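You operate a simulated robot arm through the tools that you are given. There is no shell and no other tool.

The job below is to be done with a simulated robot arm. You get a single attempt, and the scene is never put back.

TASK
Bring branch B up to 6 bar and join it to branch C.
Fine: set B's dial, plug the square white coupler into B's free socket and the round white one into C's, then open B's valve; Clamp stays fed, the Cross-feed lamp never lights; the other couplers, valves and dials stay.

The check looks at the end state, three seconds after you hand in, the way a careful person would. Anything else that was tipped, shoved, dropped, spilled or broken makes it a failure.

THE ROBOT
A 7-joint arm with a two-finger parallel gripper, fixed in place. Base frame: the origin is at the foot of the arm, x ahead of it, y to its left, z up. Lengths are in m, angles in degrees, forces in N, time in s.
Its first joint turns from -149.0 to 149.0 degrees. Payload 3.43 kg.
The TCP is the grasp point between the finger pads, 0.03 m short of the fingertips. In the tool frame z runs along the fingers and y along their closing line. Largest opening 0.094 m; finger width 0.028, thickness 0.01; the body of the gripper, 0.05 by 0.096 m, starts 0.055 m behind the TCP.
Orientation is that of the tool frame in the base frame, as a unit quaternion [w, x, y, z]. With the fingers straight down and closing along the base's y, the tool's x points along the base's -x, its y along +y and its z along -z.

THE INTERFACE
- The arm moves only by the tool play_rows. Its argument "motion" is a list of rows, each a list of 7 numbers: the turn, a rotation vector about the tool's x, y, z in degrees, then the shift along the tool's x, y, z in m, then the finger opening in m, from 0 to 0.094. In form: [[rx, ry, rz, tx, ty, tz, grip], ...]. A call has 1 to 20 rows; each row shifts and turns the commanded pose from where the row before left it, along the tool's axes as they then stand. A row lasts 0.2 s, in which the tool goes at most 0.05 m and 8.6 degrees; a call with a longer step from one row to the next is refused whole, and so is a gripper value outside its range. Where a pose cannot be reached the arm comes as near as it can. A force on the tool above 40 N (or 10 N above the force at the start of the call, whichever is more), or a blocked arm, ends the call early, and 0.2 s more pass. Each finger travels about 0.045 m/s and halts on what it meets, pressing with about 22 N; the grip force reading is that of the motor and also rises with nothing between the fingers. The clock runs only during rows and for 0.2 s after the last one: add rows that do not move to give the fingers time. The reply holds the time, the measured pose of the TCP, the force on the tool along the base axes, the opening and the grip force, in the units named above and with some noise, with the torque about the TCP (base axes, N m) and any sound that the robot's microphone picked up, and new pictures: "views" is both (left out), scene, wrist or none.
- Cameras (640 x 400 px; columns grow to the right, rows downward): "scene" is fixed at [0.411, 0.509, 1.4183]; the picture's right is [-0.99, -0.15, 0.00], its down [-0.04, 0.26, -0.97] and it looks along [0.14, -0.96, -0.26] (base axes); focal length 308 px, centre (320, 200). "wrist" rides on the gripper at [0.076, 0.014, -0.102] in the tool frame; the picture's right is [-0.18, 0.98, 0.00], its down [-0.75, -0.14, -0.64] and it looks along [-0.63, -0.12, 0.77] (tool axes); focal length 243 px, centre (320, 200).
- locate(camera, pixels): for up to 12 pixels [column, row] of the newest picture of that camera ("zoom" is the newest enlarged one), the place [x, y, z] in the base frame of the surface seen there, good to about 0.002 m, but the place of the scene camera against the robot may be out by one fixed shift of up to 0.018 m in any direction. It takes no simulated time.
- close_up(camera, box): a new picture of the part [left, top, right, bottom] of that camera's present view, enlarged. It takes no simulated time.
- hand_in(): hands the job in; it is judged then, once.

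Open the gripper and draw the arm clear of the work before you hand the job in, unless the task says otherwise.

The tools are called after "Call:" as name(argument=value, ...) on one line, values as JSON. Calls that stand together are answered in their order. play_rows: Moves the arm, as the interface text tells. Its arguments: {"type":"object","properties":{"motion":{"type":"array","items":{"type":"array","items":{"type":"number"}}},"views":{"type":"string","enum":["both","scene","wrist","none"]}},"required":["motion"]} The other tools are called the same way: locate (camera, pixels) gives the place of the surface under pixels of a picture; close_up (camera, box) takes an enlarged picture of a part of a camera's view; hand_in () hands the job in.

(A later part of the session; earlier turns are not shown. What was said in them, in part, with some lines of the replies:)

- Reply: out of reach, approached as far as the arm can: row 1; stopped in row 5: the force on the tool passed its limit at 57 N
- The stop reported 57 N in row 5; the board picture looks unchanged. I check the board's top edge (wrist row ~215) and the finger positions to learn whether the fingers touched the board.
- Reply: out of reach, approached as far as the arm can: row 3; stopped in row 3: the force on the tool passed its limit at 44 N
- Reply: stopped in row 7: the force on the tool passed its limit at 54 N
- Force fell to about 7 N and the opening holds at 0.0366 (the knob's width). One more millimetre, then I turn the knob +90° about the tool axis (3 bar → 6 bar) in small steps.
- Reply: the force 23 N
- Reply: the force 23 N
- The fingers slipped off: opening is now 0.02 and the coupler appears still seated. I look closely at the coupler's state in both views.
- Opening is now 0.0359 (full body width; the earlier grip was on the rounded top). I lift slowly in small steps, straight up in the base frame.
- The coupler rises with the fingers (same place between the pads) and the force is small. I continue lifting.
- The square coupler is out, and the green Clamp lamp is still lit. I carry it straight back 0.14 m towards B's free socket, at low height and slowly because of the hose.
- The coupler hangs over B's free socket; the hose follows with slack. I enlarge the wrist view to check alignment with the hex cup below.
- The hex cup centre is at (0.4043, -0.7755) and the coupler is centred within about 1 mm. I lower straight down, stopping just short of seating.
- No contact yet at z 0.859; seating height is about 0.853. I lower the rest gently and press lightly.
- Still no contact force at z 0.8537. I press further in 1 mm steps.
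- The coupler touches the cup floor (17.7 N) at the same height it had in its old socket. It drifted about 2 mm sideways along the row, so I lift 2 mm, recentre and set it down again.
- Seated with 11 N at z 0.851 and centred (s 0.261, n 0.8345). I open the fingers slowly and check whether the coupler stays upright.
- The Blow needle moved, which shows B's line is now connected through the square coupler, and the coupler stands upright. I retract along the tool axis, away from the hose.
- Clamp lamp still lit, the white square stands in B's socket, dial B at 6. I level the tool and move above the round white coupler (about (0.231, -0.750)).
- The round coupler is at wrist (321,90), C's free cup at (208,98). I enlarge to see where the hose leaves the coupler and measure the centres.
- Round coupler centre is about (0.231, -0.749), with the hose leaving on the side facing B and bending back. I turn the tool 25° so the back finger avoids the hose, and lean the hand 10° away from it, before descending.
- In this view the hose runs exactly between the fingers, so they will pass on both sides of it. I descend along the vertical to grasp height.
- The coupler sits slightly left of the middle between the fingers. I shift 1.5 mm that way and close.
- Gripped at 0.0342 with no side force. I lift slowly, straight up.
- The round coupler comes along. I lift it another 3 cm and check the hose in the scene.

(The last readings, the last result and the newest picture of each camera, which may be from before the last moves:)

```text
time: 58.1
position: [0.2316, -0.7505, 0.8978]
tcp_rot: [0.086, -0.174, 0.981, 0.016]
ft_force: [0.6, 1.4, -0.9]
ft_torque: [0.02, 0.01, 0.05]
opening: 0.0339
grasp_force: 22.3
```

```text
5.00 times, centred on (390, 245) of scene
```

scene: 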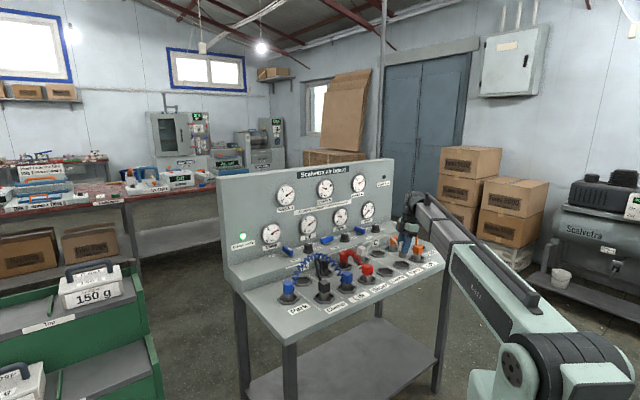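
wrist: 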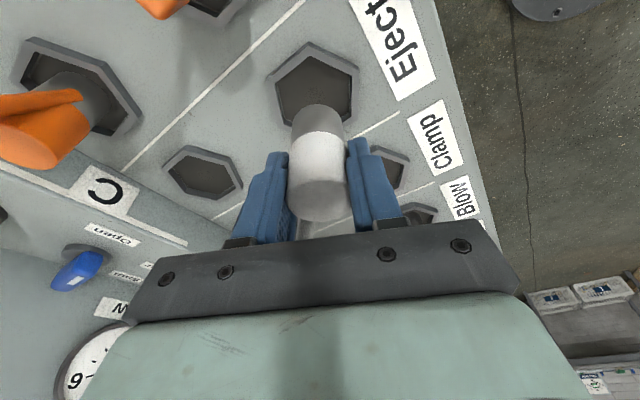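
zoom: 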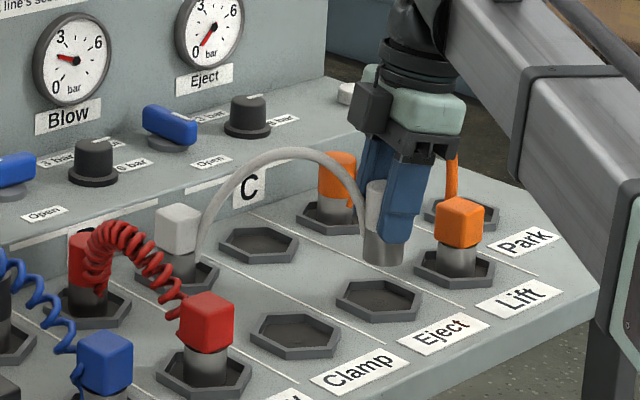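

Both ends of the hose hang freely and the Clamp lamp stays green. I carry the round coupler 0.14 m back to C's free socket, slowly.

Call:
play_rows(motion=[[0, 0, 0, -0.0023, -0.0051, 0.0004, 0.0], [0, 0, 0, -0.0052, -0.0114, 0.0009, 0.0], [0, 0, 0, -0.0075, -0.0165, 0.0013, 0.0], [0, 0, 0, -0.0081, -0.0178, 0.0014, 0.0], [0, 0, 0, -0.0081, -0.0178, 0.0014, 0.0], [0, 0, 0, -0.0081, -0.0178, 0.0014, 0.0], [0, 0, 0, -0.0075, -0.0165, 0.0013, 0.0], [0, 0, 0, -0.0058, -0.0127, 0.001, 0.0], [0, 0, 0, -0.0035, -0.0076, 0.0006, 0.0], [0, 0, 0, -0.0017, -0.0038, 0.0003, 0.0], [0, 0, 0, 0, 0, 0, 0.0]])

Call:
close_up(camera="wrist", box=[240, 60, 400, 160])

Call:
close_up(camera="scene", box=[340, 205, 440, 285])

```text
time: 60.5
position: [0.3307, -0.8495, 0.8978]
tcp_rot: [0.086, -0.174, 0.981, 0.016]
ft_force: [-0.1, 0.3, -0.8]
ft_torque: [0.03, 0.01, 0.0]
opening: 0.0342
grasp_force: 21.8
```

scene: 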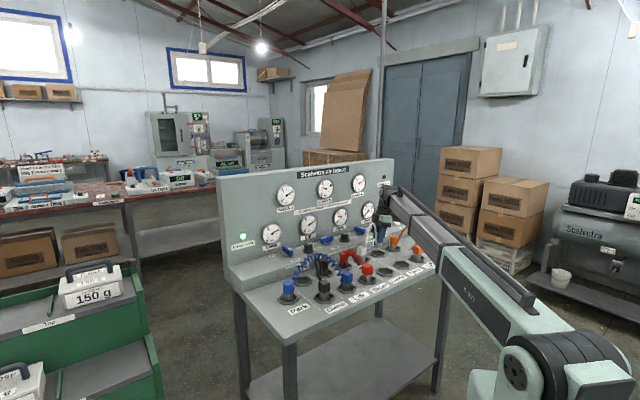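
wrist: 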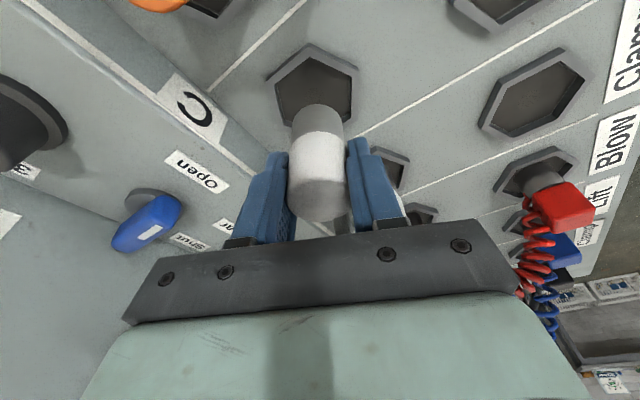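

```text
4.00 times, centred on (320, 110) of wrist
```

zoom: 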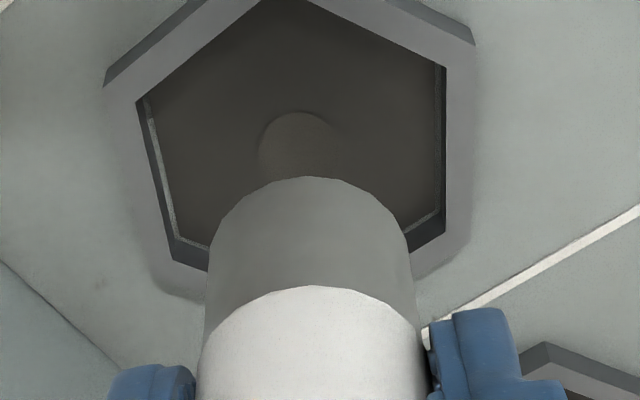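

```text
5.00 times, centred on (390, 245) of scene
```

zoom: 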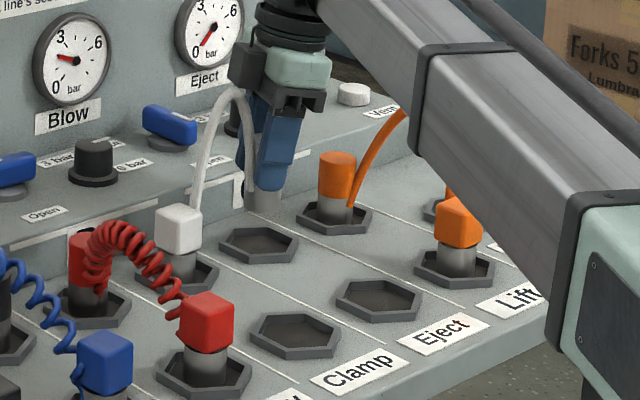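

The coupler hangs above C's cup, whose centre boss is visible at wrist (315,97). I measure the cup centre against the TCP.

Call:
locate(camera="wrist", pixels=[[315, 97], [306, 97], [324, 97], [315, 89], [269, 80], [357, 71], [311, 46], [284, 125], [352, 120]])

```text
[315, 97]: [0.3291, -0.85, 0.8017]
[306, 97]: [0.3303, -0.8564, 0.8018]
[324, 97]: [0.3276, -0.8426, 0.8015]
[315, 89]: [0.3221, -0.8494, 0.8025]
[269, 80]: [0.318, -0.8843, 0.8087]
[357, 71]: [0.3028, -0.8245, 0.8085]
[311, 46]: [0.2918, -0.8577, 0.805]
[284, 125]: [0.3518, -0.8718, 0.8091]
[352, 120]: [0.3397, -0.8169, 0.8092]
```

Cup centre is (s 0.3683, n 0.834), within 1.5 mm of the coupler. I lower it with a 1 mm correction, stopping just above seating.

Call:
play_rows(motion=[[0, 0, 0, 0.0014, -0.0002, 0.0045, 0.0], [0, 0, 0, 0.0021, 0, 0.01, 0.0], [0, 0, 0, 0.0018, 0, 0.01, 0.0], [0, 0, 0, 0.0012, 0, 0.007, 0.0], [0, 0, 0, 0.0005, 0, 0.003, 0.0], [0, 0, 0, 0, 0, 0, 0.0]])

```text
time: 61.9
position: [0.3286, -0.8508, 0.863]
tcp_rot: [0.087, -0.175, 0.981, 0.016]
ft_force: [-0.3, 0.1, -1.2]
ft_torque: [0.01, -0.01, 0.0]
opening: 0.034
grasp_force: 22.1
```

scene: 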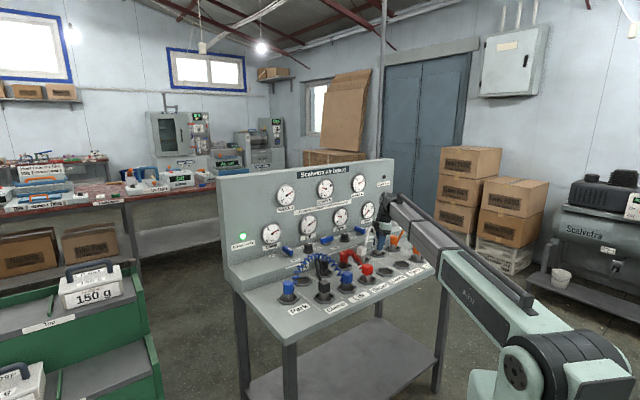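
wrist: 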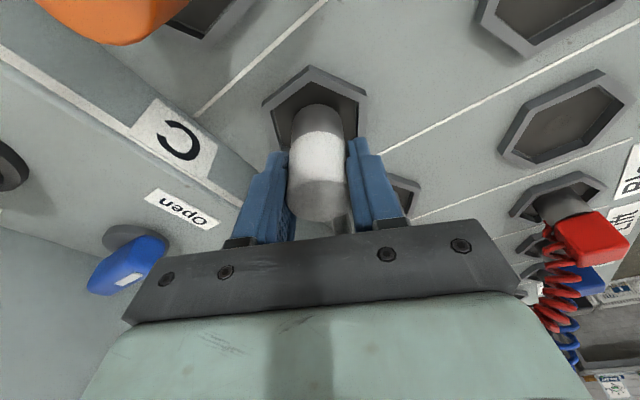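

No contact yet (z 0.863). I lower the remaining 7–9 mm gently until a seating force appears.

Call:
play_rows(motion=[[0, 0, 0, 0.0005, 0, 0.003, 0.0], [0, 0, 0, 0.0004, 0, 0.0022, 0.0], [0, 0, 0, 0.0002, 0, 0.0012, 0.0], [0, 0, 0, 0, 0, 0, 0.0]], views="none")

```text
time: 62.9
position: [0.3294, -0.8493, 0.8555]
tcp_rot: [0.085, -0.173, 0.981, 0.016]
ft_force: [0.3, 0.3, -2.0]
ft_torque: [0.02, 0.04, -0.01]
opening: 0.0341
grasp_force: 22.0
```

Still free at z 0.8555; I press on in 1 mm steps.

Call:
play_rows(motion=[[0, 0, 0, 0.0002, 0, 0.001, 0.0], [0, 0, 0, 0.0002, 0, 0.001, 0.0], [0, 0, 0, 0, 0, 0, 0.0]], views="none")

```text
time: 63.7
position: [0.329, -0.8497, 0.8558]
tcp_rot: [0.086, -0.174, 0.981, 0.016]
ft_force: [2.3, -0.3, 8.5]
ft_torque: [-0.05, -0.07, 0.0]
opening: 0.0339
grasp_force: 22.0
```

Contact at 8.5 N. I press about 1 mm more, as with the square one, then look.

Call:
play_rows(motion=[[0, 0, 0, 0.0002, 0, 0.001, 0.0], [0, 0, 0, 0, 0, 0, 0.0]])

Call:
close_up(camera="scene", box=[220, 160, 440, 290])

```text
time: 64.3
position: [0.3295, -0.85, 0.855]
tcp_rot: [0.085, -0.174, 0.981, 0.016]
ft_force: [2.1, -2.1, 18.9]
ft_torque: [-0.15, -0.08, -0.03]
opening: 0.0342
grasp_force: 21.8
```

scene: 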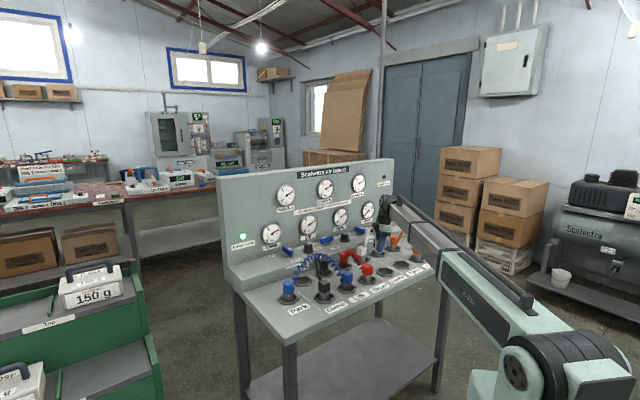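
wrist: 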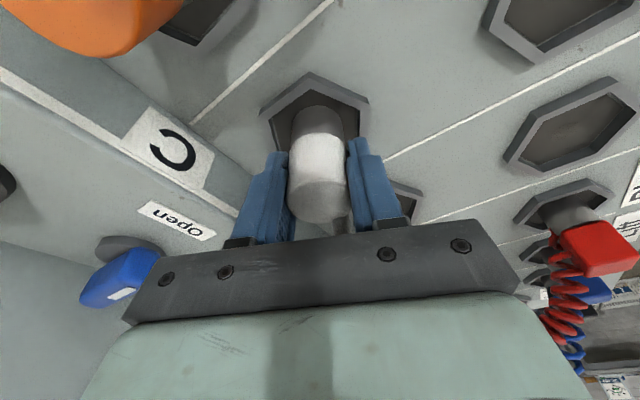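

```text
2.91 times, centred on (330, 225) of scene
```

zoom: 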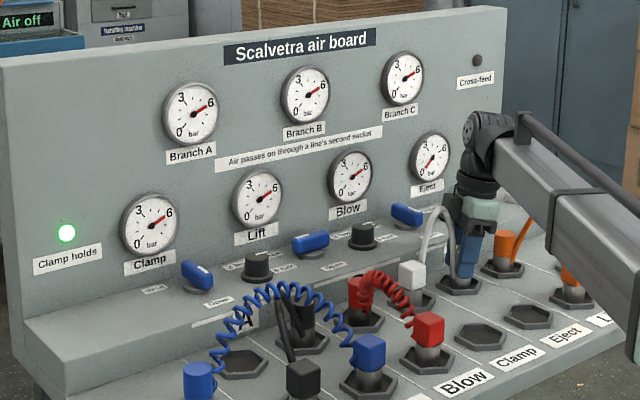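

Branch B and Blow now read 6 bar through C, the Cross-feed lamp is dark and Clamp is held: the round coupler is plugged. I open the fingers slowly.

Call:
play_rows(motion=[[0, 0, 0, 0, 0, 0, 0.036], [0, 0, 0, 0, 0, 0, 0.042], [0, 0, 0, 0, 0, 0, 0.048], [0, 0, 0, 0, 0, 0, 0.055], [0, 0, 0, 0, 0, 0, 0.058], [0, 0, 0, 0, 0, 0, 0.058]])

Call:
close_up(camera="scene", box=[340, 205, 440, 285])

Call:
close_up(camera="wrist", box=[220, 80, 420, 230])

```text
time: 65.7
position: [0.3297, -0.8493, 0.8537]
tcp_rot: [0.086, -0.174, 0.981, 0.016]
ft_force: [0.2, 0.2, 0.1]
ft_torque: [0.0, 0.02, -0.01]
opening: 0.058
grasp_force: 0.0
```

scene: 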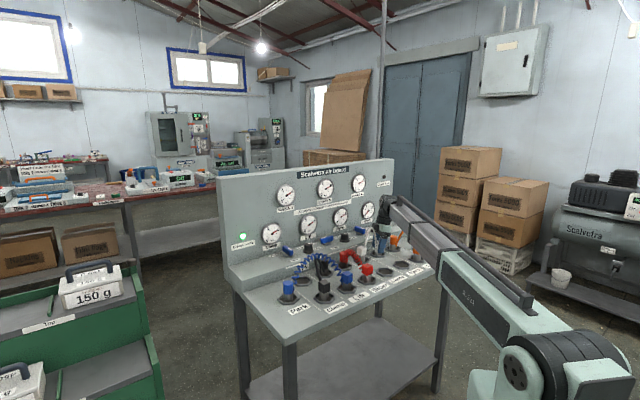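
wrist: 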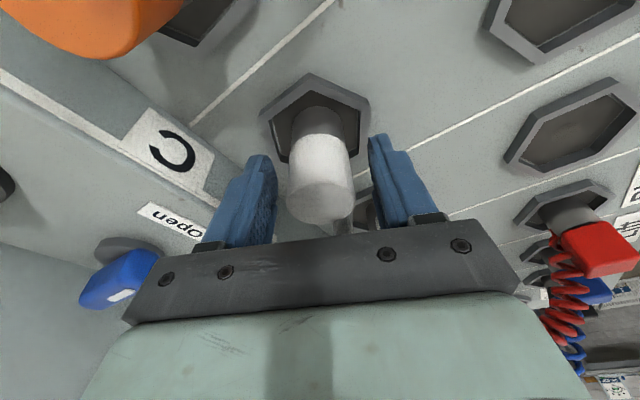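

```text
5.00 times, centred on (390, 245) of scene
```

zoom: 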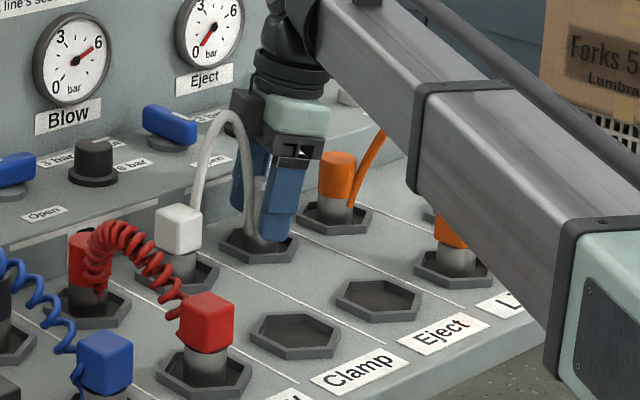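

```text
2.67 times, centred on (320, 155) of wrist
```

zoom: 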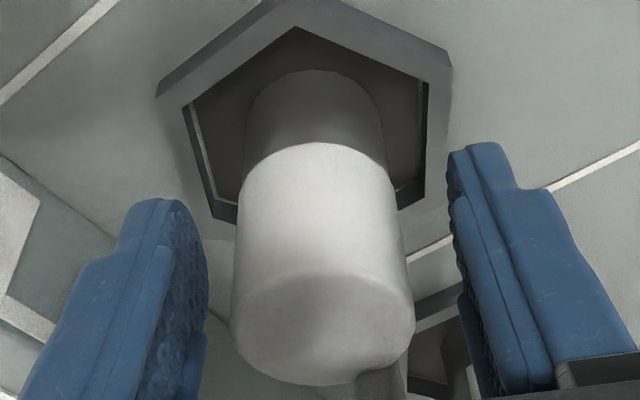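

The coupler stands upright and the fingers are free. I retract along the tool axis, away from the hose.

Call:
play_rows(motion=[[0, 0, 0, 0, 0, -0.006, 0.058], [0, 0, 0, 0, 0, -0.015, 0.058], [0, 0, 0, 0, 0, -0.02, 0.058], [0, 0, 0, 0, 0, -0.03, 0.058], [0, 0, 0, 0, 0, -0.03, 0.058], [0, 0, 0, 0, 0, -0.03, 0.058], [0, 0, 0, 0, 0, -0.025, 0.058], [0, 0, 0, 0, 0, 0, 0.058]])

Call:
close_up(camera="scene", box=[220, 160, 440, 290])

```text
time: 67.5
position: [0.3048, -0.8598, 1.0072]
tcp_rot: [0.086, -0.174, 0.981, 0.016]
ft_force: [0.2, 0.0, 0.8]
ft_torque: [-0.03, 0.02, 0.04]
opening: 0.058
grasp_force: 0.1
```

scene: 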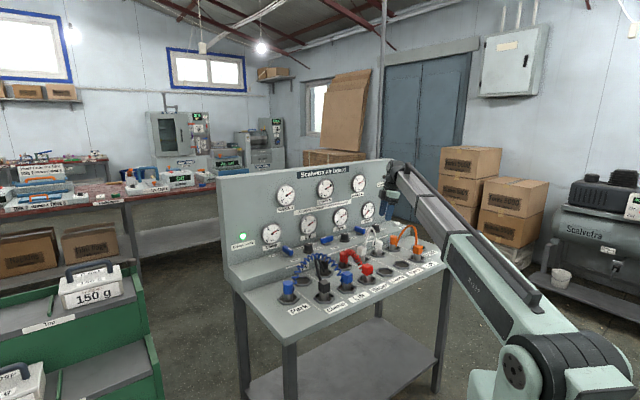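
wrist: 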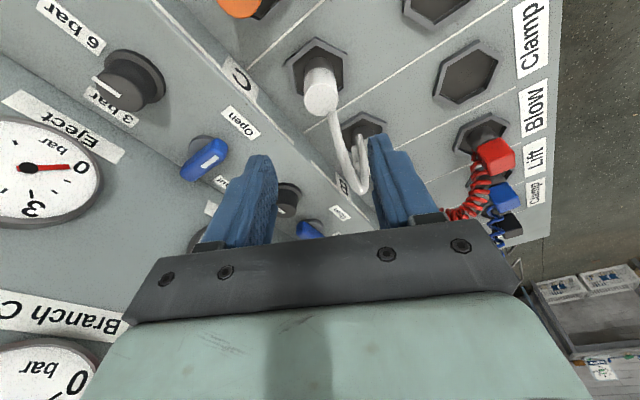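

```text
2.91 times, centred on (330, 225) of scene
```

zoom: 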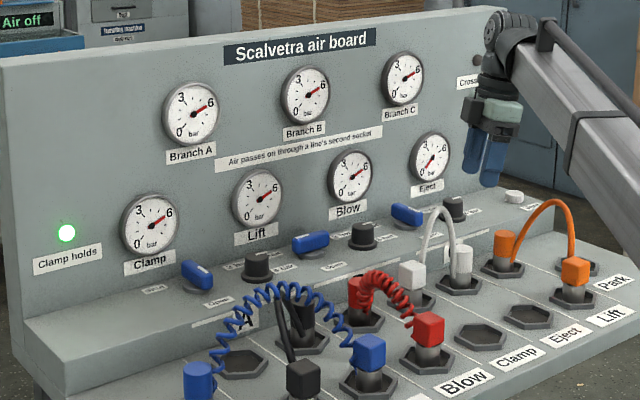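

All is as wanted so far: B and Blow at 6 bar, Cross-feed dark, Clamp held. Next is valve B; I level the tool, rise a little, and move over the ledge near it before testing the yaw I need (45°).

Call:
play_rows(motion=[[0, 4, 0, 0, 0, -0.01, 0.058], [0, 6, 0, 0, 0, -0.02, 0.058], [0, 0, 0, -0.008, 0.001, -0.01, 0.058], [0, 0, 0, -0.02, 0.003, 0, 0.058], [0, 0, 0, -0.03, 0.004, 0, 0.058], [0, 0, 0, -0.035, 0.006, 0, 0.058], [0, 0, 0, -0.035, 0.006, 0, 0.058], [0, 0, 0, -0.035, 0.005, 0, 0.058], [0, 0, 0, -0.025, 0.004, 0, 0.058], [0, 0, 0, -0.01, 0.001, 0, 0.058], [0, 0, 0, 0, 0, 0, 0.058]])

```text
time: 69.9
position: [0.4768, -0.765, 1.0478]
tcp_rot: [0.0, -0.174, 0.985, 0.001]
ft_force: [0.1, -0.6, -0.7]
ft_torque: [-0.03, 0.03, -0.02]
opening: 0.0581
grasp_force: 0.0
```

scene: 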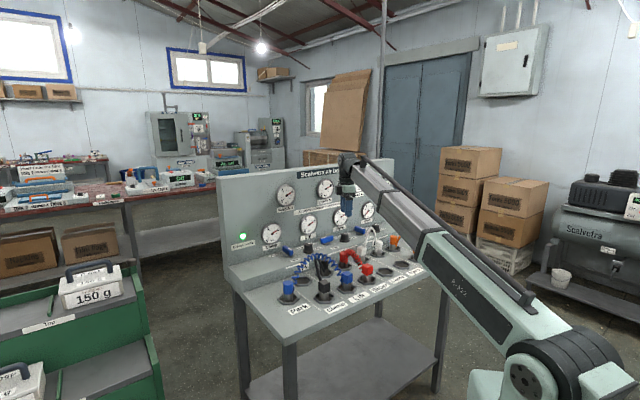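
wrist: 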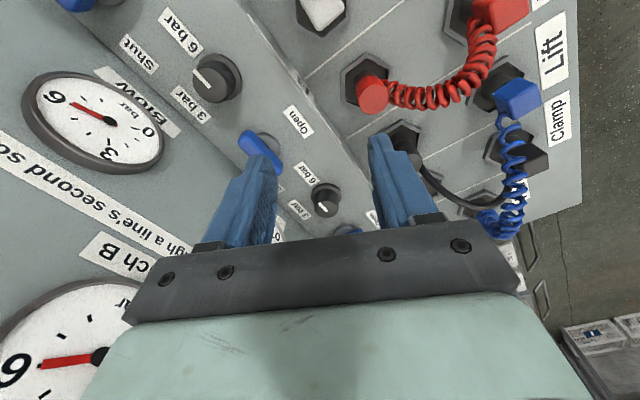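

I enlarge the ledge to compare dial B's pointer with dial A's and see the valve handle.

Call:
close_up(camera="wrist", box=[130, 0, 370, 240])

Call:
locate(camera="wrist", pixels=[[250, 143], [262, 152], [275, 165], [265, 145], [244, 133], [272, 172], [280, 160], [281, 150]])

```text
1.67 times, centred on (250, 120) of wrist
```

zoom: 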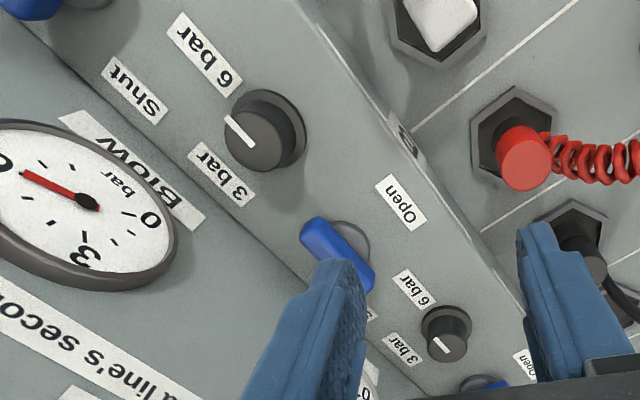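

```text
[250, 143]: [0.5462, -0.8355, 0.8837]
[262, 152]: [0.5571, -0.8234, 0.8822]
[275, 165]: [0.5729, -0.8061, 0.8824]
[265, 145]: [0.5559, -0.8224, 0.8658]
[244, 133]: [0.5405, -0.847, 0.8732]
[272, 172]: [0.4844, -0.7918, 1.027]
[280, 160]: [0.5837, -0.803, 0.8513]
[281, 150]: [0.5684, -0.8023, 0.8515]
```

Dial B's pointer is parallel to dial A's, so it reads 6 bar. I now test turning the tool towards yaw 45° in free space, first to 90°.

Call:
play_rows(motion=[[0, 0, 4, 0, 0, 0, 0.058], [0, 0, 7, 0, 0, 0, 0.058], [0, 0, 8, 0, 0, 0, 0.058], [0, 0, 8, 0, 0, 0, 0.058], [0, 0, 8, 0, 0, 0, 0.058], [0, 0, 8, 0, 0, 0, 0.058], [0, 0, 8, 0, 0, 0, 0.058], [0, 0, 8, 0, 0, 0, 0.058], [0, 0, 8, 0, 0, 0, 0.058], [0, 0, 8, 0, 0, 0, 0.058], [0, 0, 8, 0, 0, 0, 0.058], [0, 0, 8, 0, 0, 0, 0.058], [0, 0, 8, 0, 0, 0, 0.058], [0, 0, 7, 0, 0, 0, 0.058], [0, 0, 4, 0, 0, 0, 0.058], [0, 0, 0, 0, 0, 0, 0.058]])

```text
time: 73.3
position: [0.4751, -0.7645, 1.0466]
tcp_rot: [-0.002, 0.707, 0.707, 0.0]
ft_force: [0.1, -0.4, -0.4]
ft_torque: [0.01, 0.02, 0.03]
opening: 0.0578
grasp_force: 0.1
```

scene: 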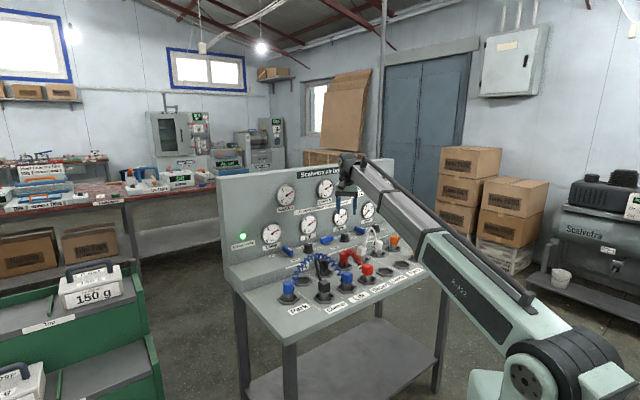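
wrist: 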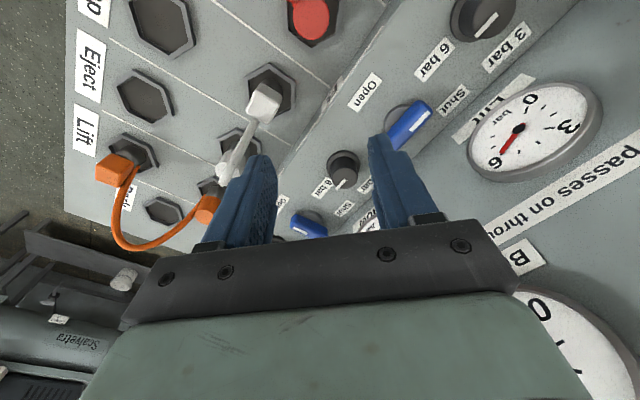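

Yaw 90° works. I turn on to 45°.

Call:
play_rows(motion=[[0, 0, 4, 0, 0, 0, 0.058], [0, 0, 7, 0, 0, 0, 0.058], [0, 0, 8, 0, 0, 0, 0.058], [0, 0, 8, 0, 0, 0, 0.058], [0, 0, 8, 0, 0, 0, 0.058], [0, 0, 6, 0, 0, 0, 0.058], [0, 0, 4, 0, 0, 0, 0.058], [0, 0, 0, 0, 0, 0, 0.058]])

```text
time: 75.1
position: [0.476, -0.7635, 1.0456]
tcp_rot: [-0.001, 0.924, 0.383, 0.0]
ft_force: [-0.2, 0.4, 0.4]
ft_torque: [-0.04, -0.01, 0.0]
opening: 0.0581
grasp_force: 0.2
```

scene: 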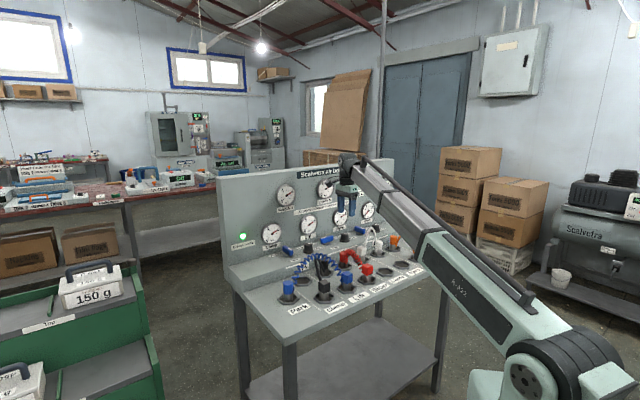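
wrist: 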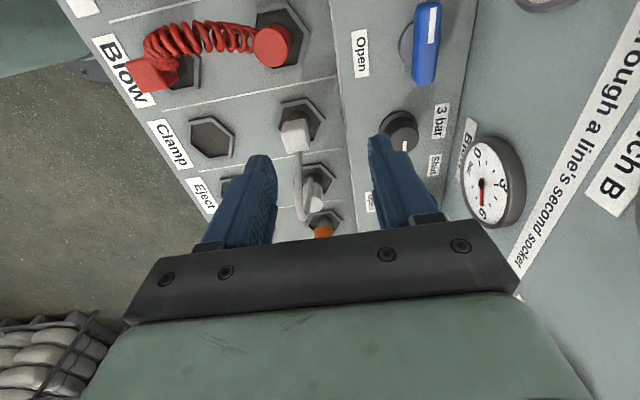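

Yaw 45° is reachable, so I can grip the handle across and turn it 90° to end at the known yaw 135°. I lean the hand 10° to the front for clearance from the wall and gauges and move to a point in front of and above valve B (pivot about (0.564, -0.827)).

Call:
play_rows(motion=[[-4, 0, 0, 0, 0, 0, 0.055], [-6, 0, 0, 0, 0, 0, 0.055], [0, 0, 0, 0.001, 0.006, 0.008, 0.055], [0, 0, 0, 0.003, 0.013, 0.015, 0.055], [0, 0, 0, 0.004, 0.018, 0.022, 0.055], [0, 0, 0, 0.004, 0.018, 0.022, 0.055], [0, 0, 0, 0.003, 0.014, 0.016, 0.055], [0, 0, 0, 0.0023, 0.0075, 0.008, 0.055], [0, 0, 0, 0, 0.003, 0.0028, 0.055], [0, 0, 0, 0, 0, 0, 0.055]])

Call:
close_up(camera="scene", box=[270, 160, 400, 260])

Call:
close_up(camera="wrist", box=[220, 60, 420, 210])

```text
time: 77.3
position: [0.5551, -0.8198, 0.9669]
tcp_rot: [0.079, 0.92, 0.382, 0.033]
ft_force: [-0.3, -0.1, 0.3]
ft_torque: [0.01, 0.02, -0.04]
opening: 0.055
grasp_force: 0.0
```

scene: 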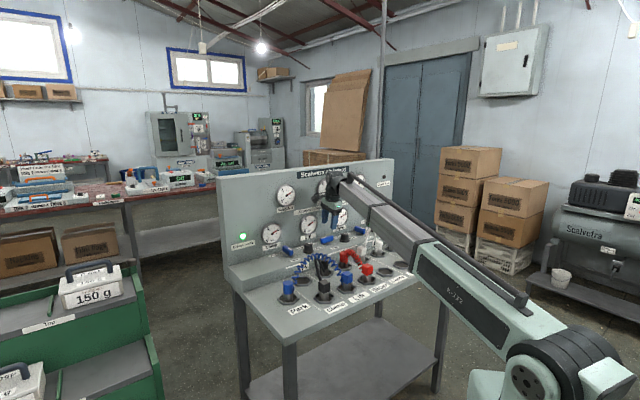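
wrist: 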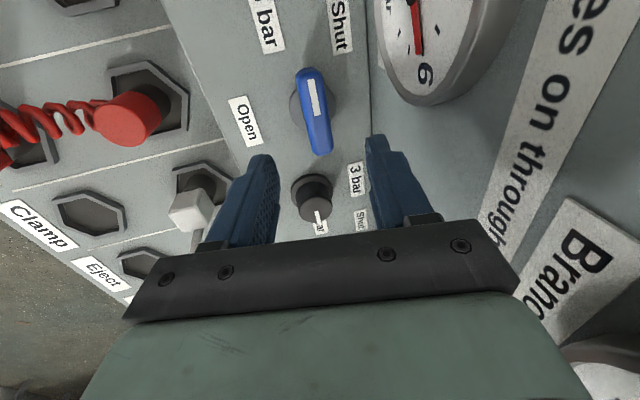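

```text
4.00 times, centred on (335, 210) of scene
```

zoom: 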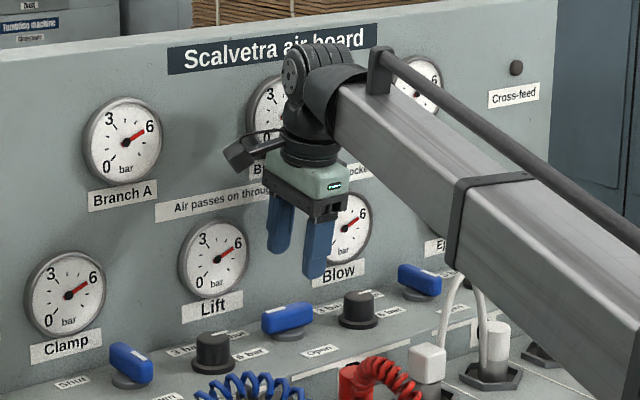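

```text
2.67 times, centred on (320, 135) of wrist
```

zoom: 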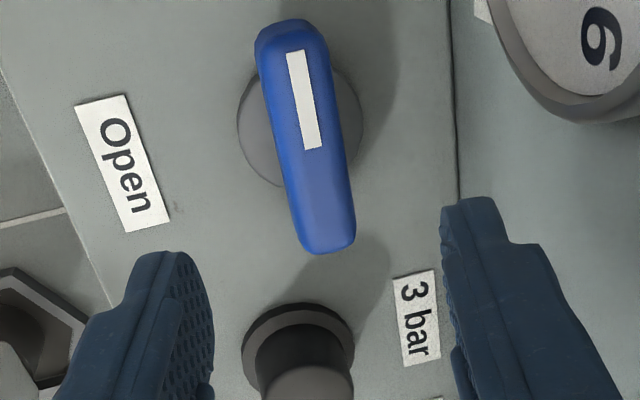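

The Cross-feed lamp stays dark and all gauges are right. I measure the valve handle precisely from this view (handle from wrist (309,73) to (322,150)).

Call:
locate(camera="wrist", pixels=[[309, 73], [322, 150], [305, 116], [328, 116], [316, 112], [300, 80], [318, 78], [328, 148], [313, 150], [293, 110], [334, 100]])

```text
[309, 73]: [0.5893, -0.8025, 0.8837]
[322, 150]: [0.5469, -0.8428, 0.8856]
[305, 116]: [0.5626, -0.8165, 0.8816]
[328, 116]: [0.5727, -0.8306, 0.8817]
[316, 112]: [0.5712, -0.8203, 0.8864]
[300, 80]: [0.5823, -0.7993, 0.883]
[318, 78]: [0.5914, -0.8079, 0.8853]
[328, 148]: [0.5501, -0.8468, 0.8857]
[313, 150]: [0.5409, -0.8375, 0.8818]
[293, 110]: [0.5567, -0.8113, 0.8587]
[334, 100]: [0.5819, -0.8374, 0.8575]
```

Handle centre is (s 0.183, n 0.984), top z 0.886, width 0.018. I approach along the tool axis and stop with the fingers around the handle.

Call:
play_rows(motion=[[0, 0, 0, 0.002, 0, 0.01, 0.05], [0, 0, 0, 0.0022, 0, 0.02, 0.05], [0, 0, 0, 0, -0.0003, 0.02, 0.05], [0, 0, 0, 0, 0, 0.015, 0.05], [0, 0, 0, 0, 0, 0.005, 0.05], [0, 0, 0, 0, 0, 0, 0.05]])

Call:
close_up(camera="scene", box=[270, 160, 400, 260])

```text
time: 78.7
position: [0.566, -0.8246, 0.8991]
tcp_rot: [0.08, 0.92, 0.382, 0.033]
ft_force: [0.6, 0.1, 0.1]
ft_torque: [-0.01, -0.01, 0.02]
opening: 0.0497
grasp_force: 0.1
```

scene: 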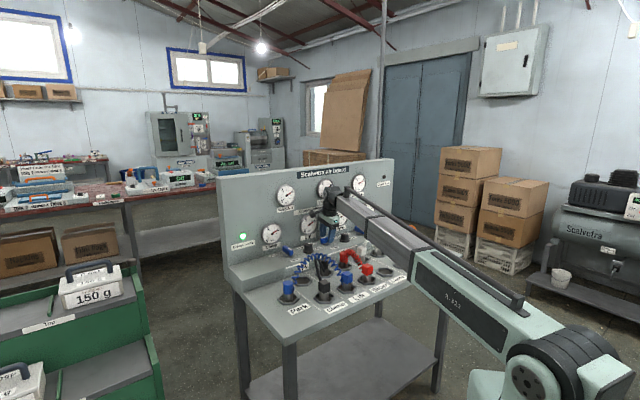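
wrist: 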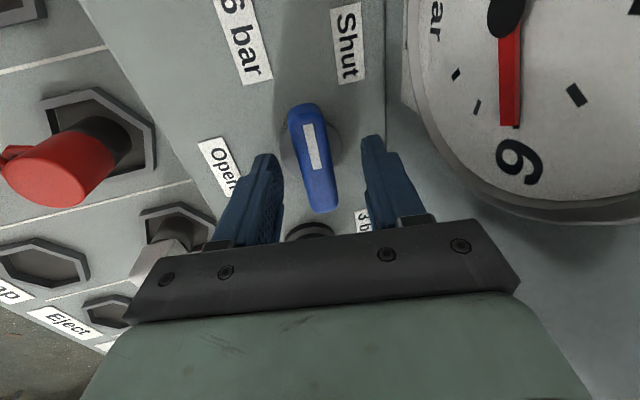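

```text
4.00 times, centred on (335, 210) of scene
```

zoom: 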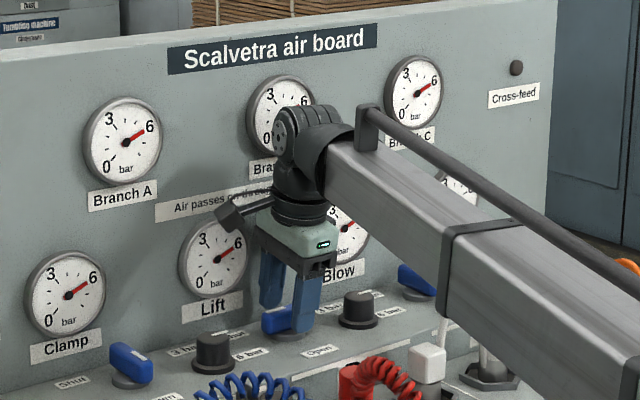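

The handle is centred between the pads and the wrist leans clear of the Branch B gauge. I close on the handle.

Call:
play_rows(motion=[[0, 0, 0, 0, 0, 0, 0.038], [0, 0, 0, 0, 0, 0, 0.028], [0, 0, 0, 0, 0, 0, 0.02], [0, 0, 0, 0, 0, 0, 0.008], [0, 0, 0, 0, 0, 0, 0.005], [0, 0, 0, 0, 0, 0, 0.005]], views="wrist")

```text
time: 80.1
position: [0.5651, -0.8229, 0.8993]
tcp_rot: [0.076, 0.92, 0.382, 0.032]
ft_force: [-15.6, 17.2, -8.5]
ft_torque: [0.37, 1.0, -0.01]
opening: 0.0225
grasp_force: 45.1
```

wrist: 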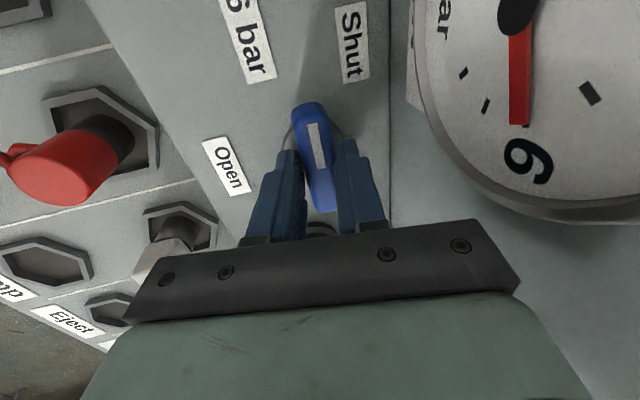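

The side force (about 23 N away from the wall) says the handle lies ~2 mm nearer the front; I shift the tool that way to relieve it.

Call:
play_rows(motion=[[0, 0, 0, 0, -0.001, 0, 0.005], [0, 0, 0, 0, -0.0008, 0, 0.005], [0, 0, 0, 0, 0, 0, 0.005]], views="none")

```text
time: 80.9
position: [0.5649, -0.8222, 0.8978]
tcp_rot: [0.079, 0.92, 0.382, 0.032]
ft_force: [-10.9, 12.2, -7.7]
ft_torque: [0.41, 1.39, 0.0]
opening: 0.0225
grasp_force: 45.2
```

Force fell to 16 N. I shift 1.2 mm more and start turning the handle towards "Open" (−tool z), a small step first.

Call:
play_rows(motion=[[0, 0, 0, 0, -0.0012, 0, 0.005], [0, 0, -3, 0, 0, 0, 0.005], [0, 0, -5, 0, 0, 0, 0.005], [0, 0, -6, 0, 0, 0, 0.005], [0, 0, 0, 0, 0, 0, 0.005]])

```text
time: 82.1
position: [0.5645, -0.8221, 0.8988]
tcp_rot: [0.084, 0.866, 0.492, 0.024]
ft_force: [-0.9, 2.5, 7.5]
ft_torque: [1.3, 0.05, -0.02]
opening: 0.0225
grasp_force: 45.0
```

scene: 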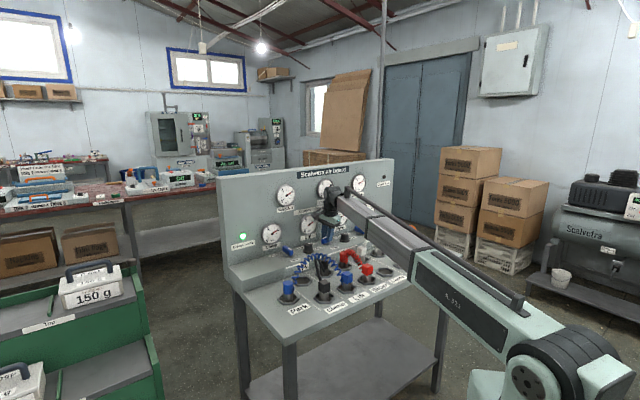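
wrist: 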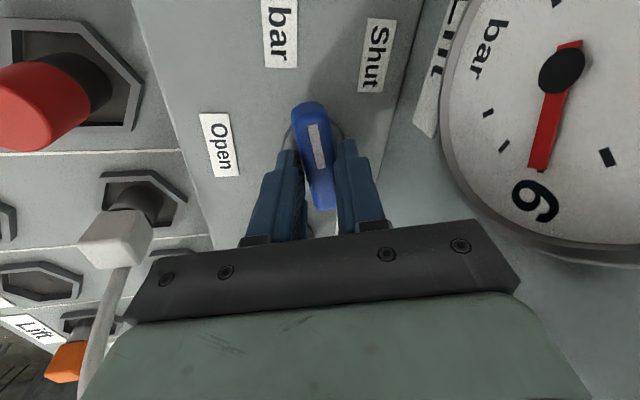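

The handle turns with the fingers and the forces are low. I continue in small steps.

Call:
play_rows(motion=[[0, 0, -4, 0, 0, 0, 0.005], [0, 0, -6, 0, 0, 0, 0.005], [0, 0, -6, 0, 0, 0, 0.005], [0, 0, -6, 0, 0, 0, 0.005], [0, 0, -6, 0, 0, 0, 0.005], [0, 0, 0, 0, 0, 0, 0.005]])

```text
time: 83.5
position: [0.5641, -0.8222, 0.8992]
tcp_rot: [0.087, 0.722, 0.687, 0.002]
ft_force: [5.8, -6.1, 20.6]
ft_torque: [0.62, 0.48, 0.09]
opening: 0.0218
grasp_force: 44.5
```

scene: 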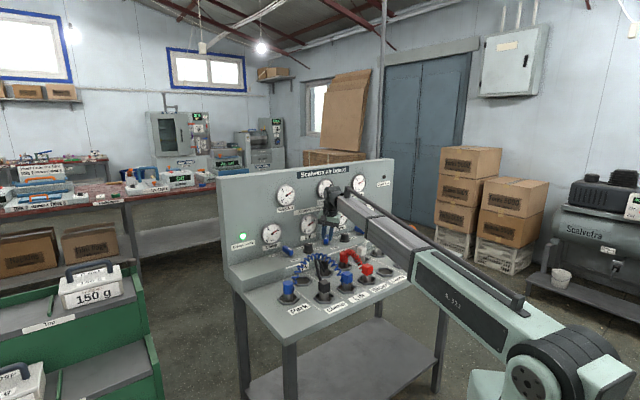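
wrist: 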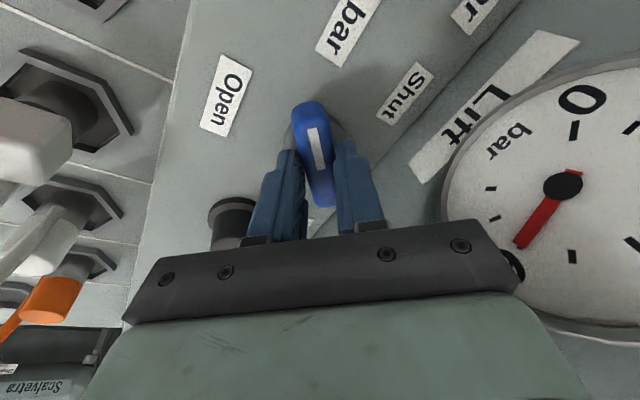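

Turned 42°. The upward force rose to 20 N because of the lean, so I ease the tool up 1 mm and carry on.

Call:
play_rows(motion=[[0, 0, 0, 0, 0, -0.0012, 0.005], [0, 0, -4, 0, 0, 0, 0.005], [0, 0, -5, 0, 0, 0, 0.005], [0, 0, -5, 0, 0, 0, 0.005], [0, 0, -5, 0, 0, 0, 0.005], [0, 0, 0, 0, 0, 0, 0.005]])

```text
time: 84.9
position: [0.5632, -0.8222, 0.8985]
tcp_rot: [0.085, 0.598, 0.797, -0.012]
ft_force: [4.6, -5.4, 10.6]
ft_torque: [0.25, 0.82, -0.03]
opening: 0.0209
grasp_force: 45.3
```

scene: 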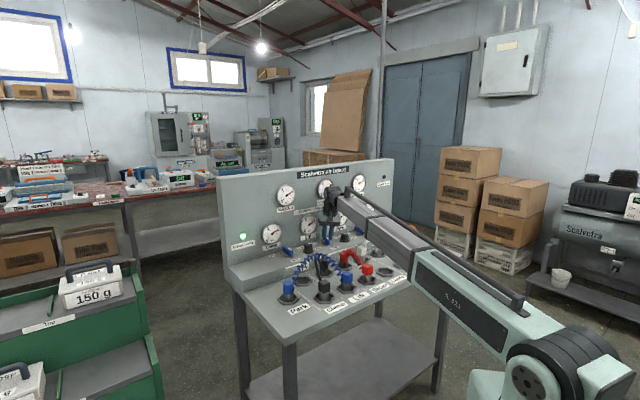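
wrist: 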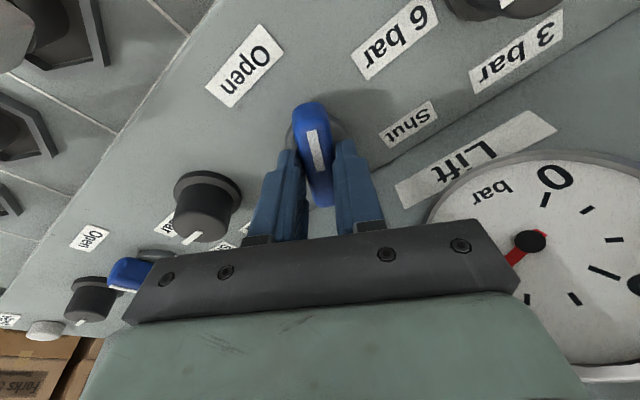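

Turned about 61°, forces low. I continue with the remaining ~29°.

Call:
play_rows(motion=[[0, 0, -4, 0, 0, 0, 0.005], [0, 0, -5, 0, 0, 0, 0.005], [0, 0, -5, 0, 0, 0, 0.005], [0, 0, -5, 0, 0, 0, 0.005], [0, 0, 0, 0, 0, 0, 0.005]])

```text
time: 86.1
position: [0.5646, -0.8226, 0.8997]
tcp_rot: [0.082, 0.459, 0.884, -0.026]
ft_force: [1.6, -0.5, 8.4]
ft_torque: [-0.03, 0.86, -0.01]
opening: 0.0204
grasp_force: 45.0
```

scene: 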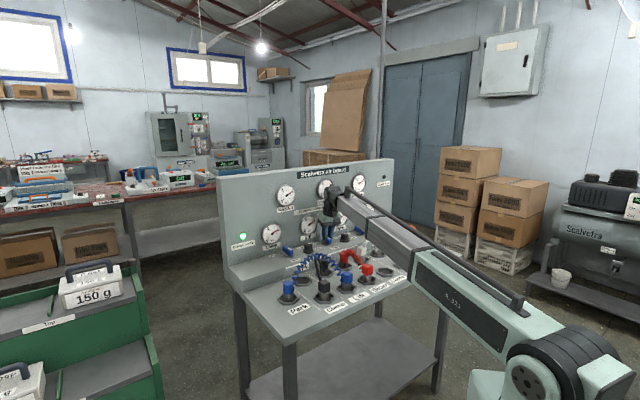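
wrist: 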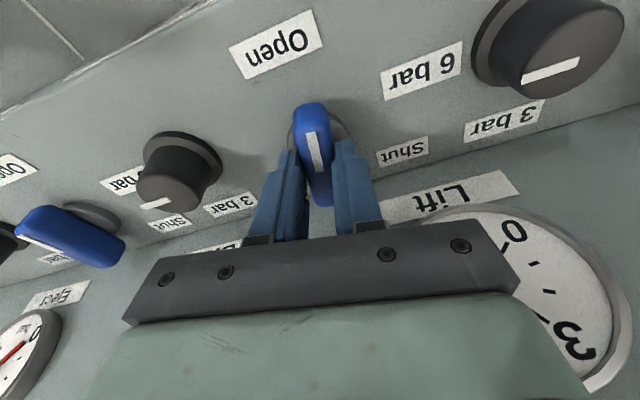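

Turned 80°; 10° remain. I finish the turn so the handle points squarely at "Open".

Call:
play_rows(motion=[[0, 0, -4, 0, 0, 0, 0.005], [0, 0, -4, 0, 0, 0, 0.005], [0, 0, -2.5, 0, 0, 0, 0.005], [0, 0, 0, 0, 0, 0, 0.005]])

Call:
close_up(camera="scene", box=[220, 160, 440, 290])

```text
time: 87.1
position: [0.5629, -0.8216, 0.8994]
tcp_rot: [0.079, 0.376, 0.923, -0.033]
ft_force: [-4.6, 2.2, 1.1]
ft_torque: [0.37, -0.2, -0.67]
opening: 0.0198
grasp_force: 44.7
```

scene: 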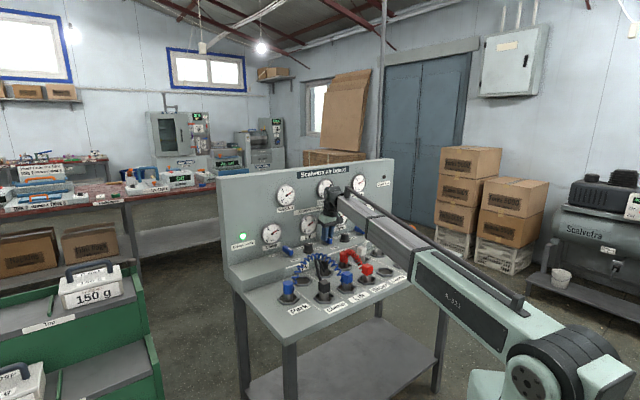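
wrist: 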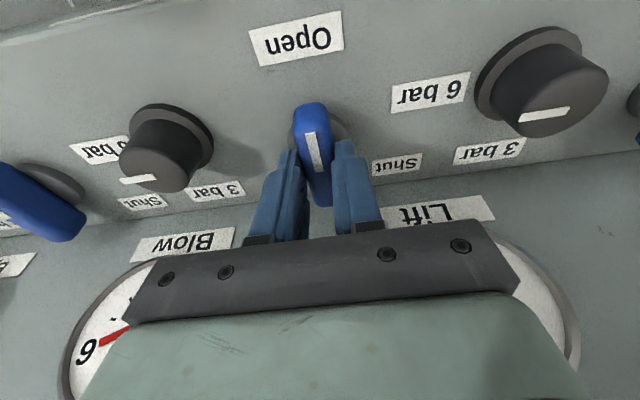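

```text
2.91 times, centred on (330, 225) of scene
```

zoom: 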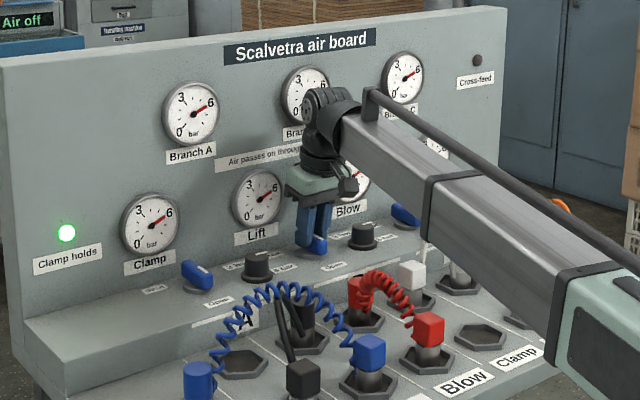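

The handle points at "Open" and the torque shows its end stop. I release and retract along the tool axis.

Call:
play_rows(motion=[[0, 0, 0, 0, 0, 0, 0.025], [0, 0, 0, 0, 0, 0, 0.035], [0, 0, 0, 0, 0, 0, 0.045], [0, 0, 0, 0, 0, 0, 0.05], [0, 0, 0, 0, 0, -0.008, 0.05], [0, 0, 0, 0, 0, -0.018, 0.05], [0, 0, 0, 0, 0, -0.025, 0.05], [0, 0, 0, 0, 0, -0.03, 0.05], [0, 0, 0, 0, 0, -0.03, 0.05], [0, 0, 0, 0, 0, -0.02, 0.05], [0, 0, 0, 0, 0, 0, 0.05]])

Call:
close_up(camera="wrist", box=[140, 40, 500, 240])

```text
time: 89.5
position: [0.548, -0.8072, 1.0295]
tcp_rot: [0.079, 0.376, 0.923, -0.033]
ft_force: [0.3, 0.5, 0.2]
ft_torque: [0.0, 0.03, -0.01]
opening: 0.05
grasp_force: 0.0
```

scene: 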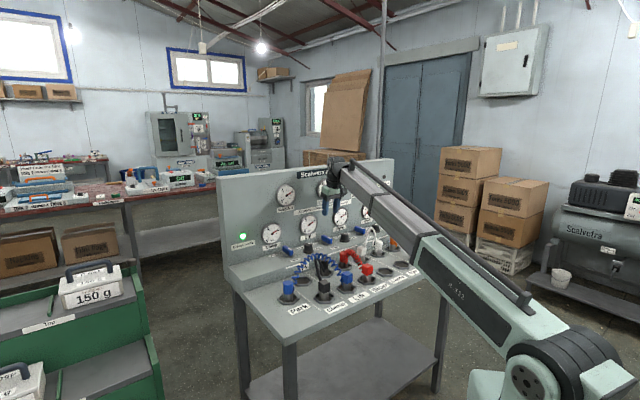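
wrist: 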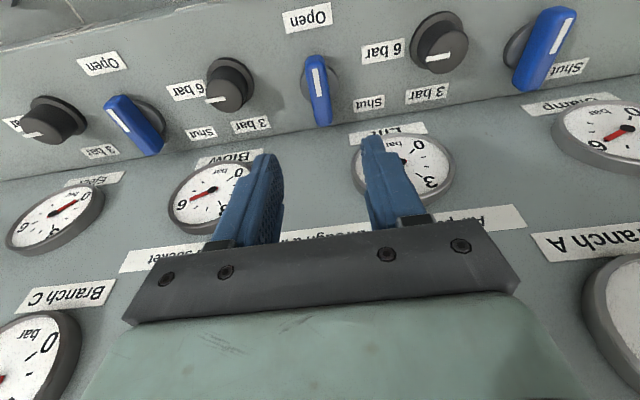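

```text
1.78 times, centred on (320, 140) of wrist
```

zoom: 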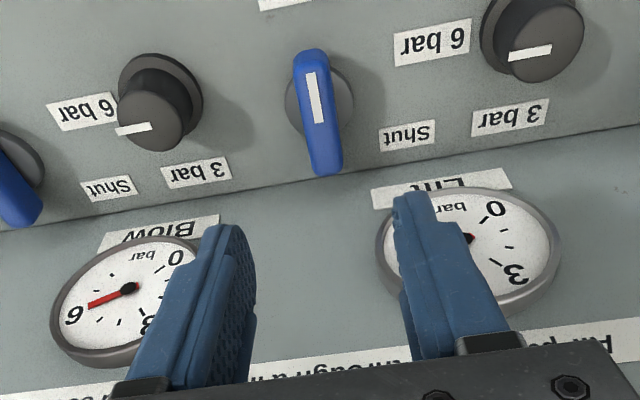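

All three valves point to "Open", all dials to 6 bar. I level the tool and draw the arm up and away from the board.

Call:
play_rows(motion=[[0, 0, 0, 0.006, 0, -0.006, 0.06], [0, 4, 0, 0.012, -0.001, -0.01, 0.07], [0, 6, 0, 0.016, -0.001, -0.012, 0.08], [0, 0, 0, 0.022, -0.002, -0.014, 0.08], [0, 0, 0, 0.024, -0.002, -0.015, 0.08], [0, 0, 0, 0.024, -0.002, -0.015, 0.08], [0, 0, 0, 0.022, -0.001, -0.012, 0.08], [0, 0, 0, 0.012, -0.001, -0.008, 0.08], [0, 0, 0, 0.006, 0, -0.003, 0.08], [0, 0, 0, 0, 0, 0, 0.08], [0, 0, 0, 0, 0, 0, 0.08]])

Call:
close_up(camera="scene", box=[220, 160, 340, 240])

Call:
close_up(camera="scene", box=[270, 215, 450, 315])

```text
time: 91.9
position: [0.4367, -0.71, 1.1169]
tcp_rot: [-0.001, 0.377, 0.926, 0.0]
ft_force: [0.3, -0.2, -0.2]
ft_torque: [0.01, -0.05, -0.01]
opening: 0.0801
grasp_force: 0.0
```

scene: 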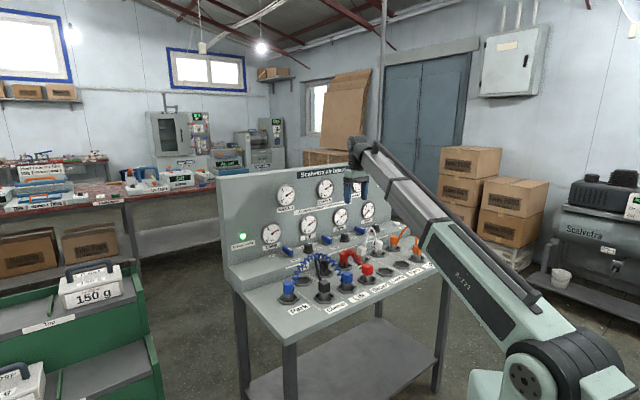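
wrist: 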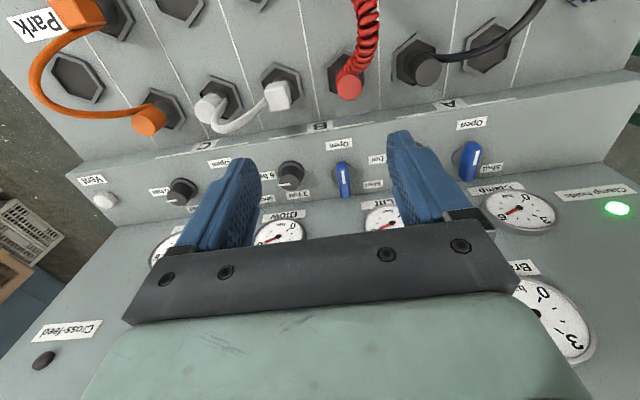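

```text
5.00 times, centred on (280, 200) of scene
```

zoom: 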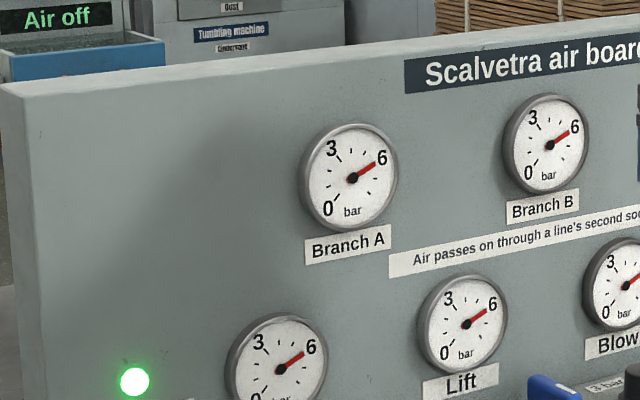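

```text
3.56 times, centred on (360, 265) of scene
```

zoom: 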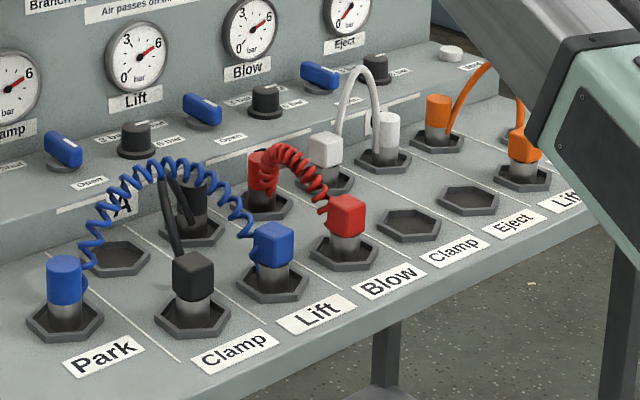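

The Cross-feed lamp (wrist (43,360)) is dark, Clamp lamp lit, all branch gauges at 6. A last check of the white couplers' seating heights before handing in.

Call:
close_up(camera="wrist", box=[160, 50, 360, 210])

Call:
locate(camera="wrist", pixels=[[278, 97], [206, 108], [148, 121], [348, 88], [291, 181], [343, 175]])

```text
2.50 times, centred on (260, 130) of wrist
```

zoom: 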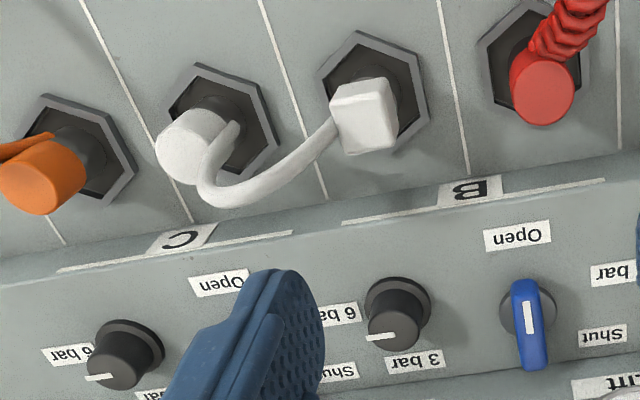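

```text
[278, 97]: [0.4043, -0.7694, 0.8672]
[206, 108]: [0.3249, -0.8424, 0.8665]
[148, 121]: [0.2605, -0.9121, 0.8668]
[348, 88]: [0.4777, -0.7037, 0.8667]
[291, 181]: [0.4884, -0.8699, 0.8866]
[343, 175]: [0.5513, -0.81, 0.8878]
```

Both white coupler tops are at z 0.867, the same as the untouched couplers, and they stand upright in B's and C's sockets. Dial B is at 6 bar, valve B is open, the Cross-feed lamp is dark and the Clamp lamp is lit. The gripper is open and the arm is clear, so I hand in.

Call:
hand_in()

```text
The job is handed in.
```

Branch B is up to 6 bar and joined to branch C, and I've handed the job in. I haven't seen a result from the check.

- **Dial:** B's dial is turned from 3 to 6 bar, and its pointer lines up with those of A and C.
- **Couplers:** the square white coupler is in B's free socket and the round white one is in C's. Both tops are at the same height as the untouched couplers, and both stand upright.
- **Valve:** B's valve is turned to Open, up against its stop. I did this last.
- **Lamps:** the "Clamp holds" lamp was lit and the Cross-feed lamp dark in every picture where I could see them.
- **Gauges:** Branch B and Blow went to 6 bar once the round coupler went into C. Eject now reads zero, because the white hose that fed it has been moved.

**Grip slip:** my first grip on the square coupler slipped off as I lifted. It stayed in its socket, and a lower grip took it out cleanly.

**Force stops:** three early moves stopped on the force limit. I put these down to the arm being near the edge of its reach. The fingers looked clear and the board looked undisturbed.

The other couplers, valves and dials were not touched. The gripper is open and the arm is drawn back above the tray.
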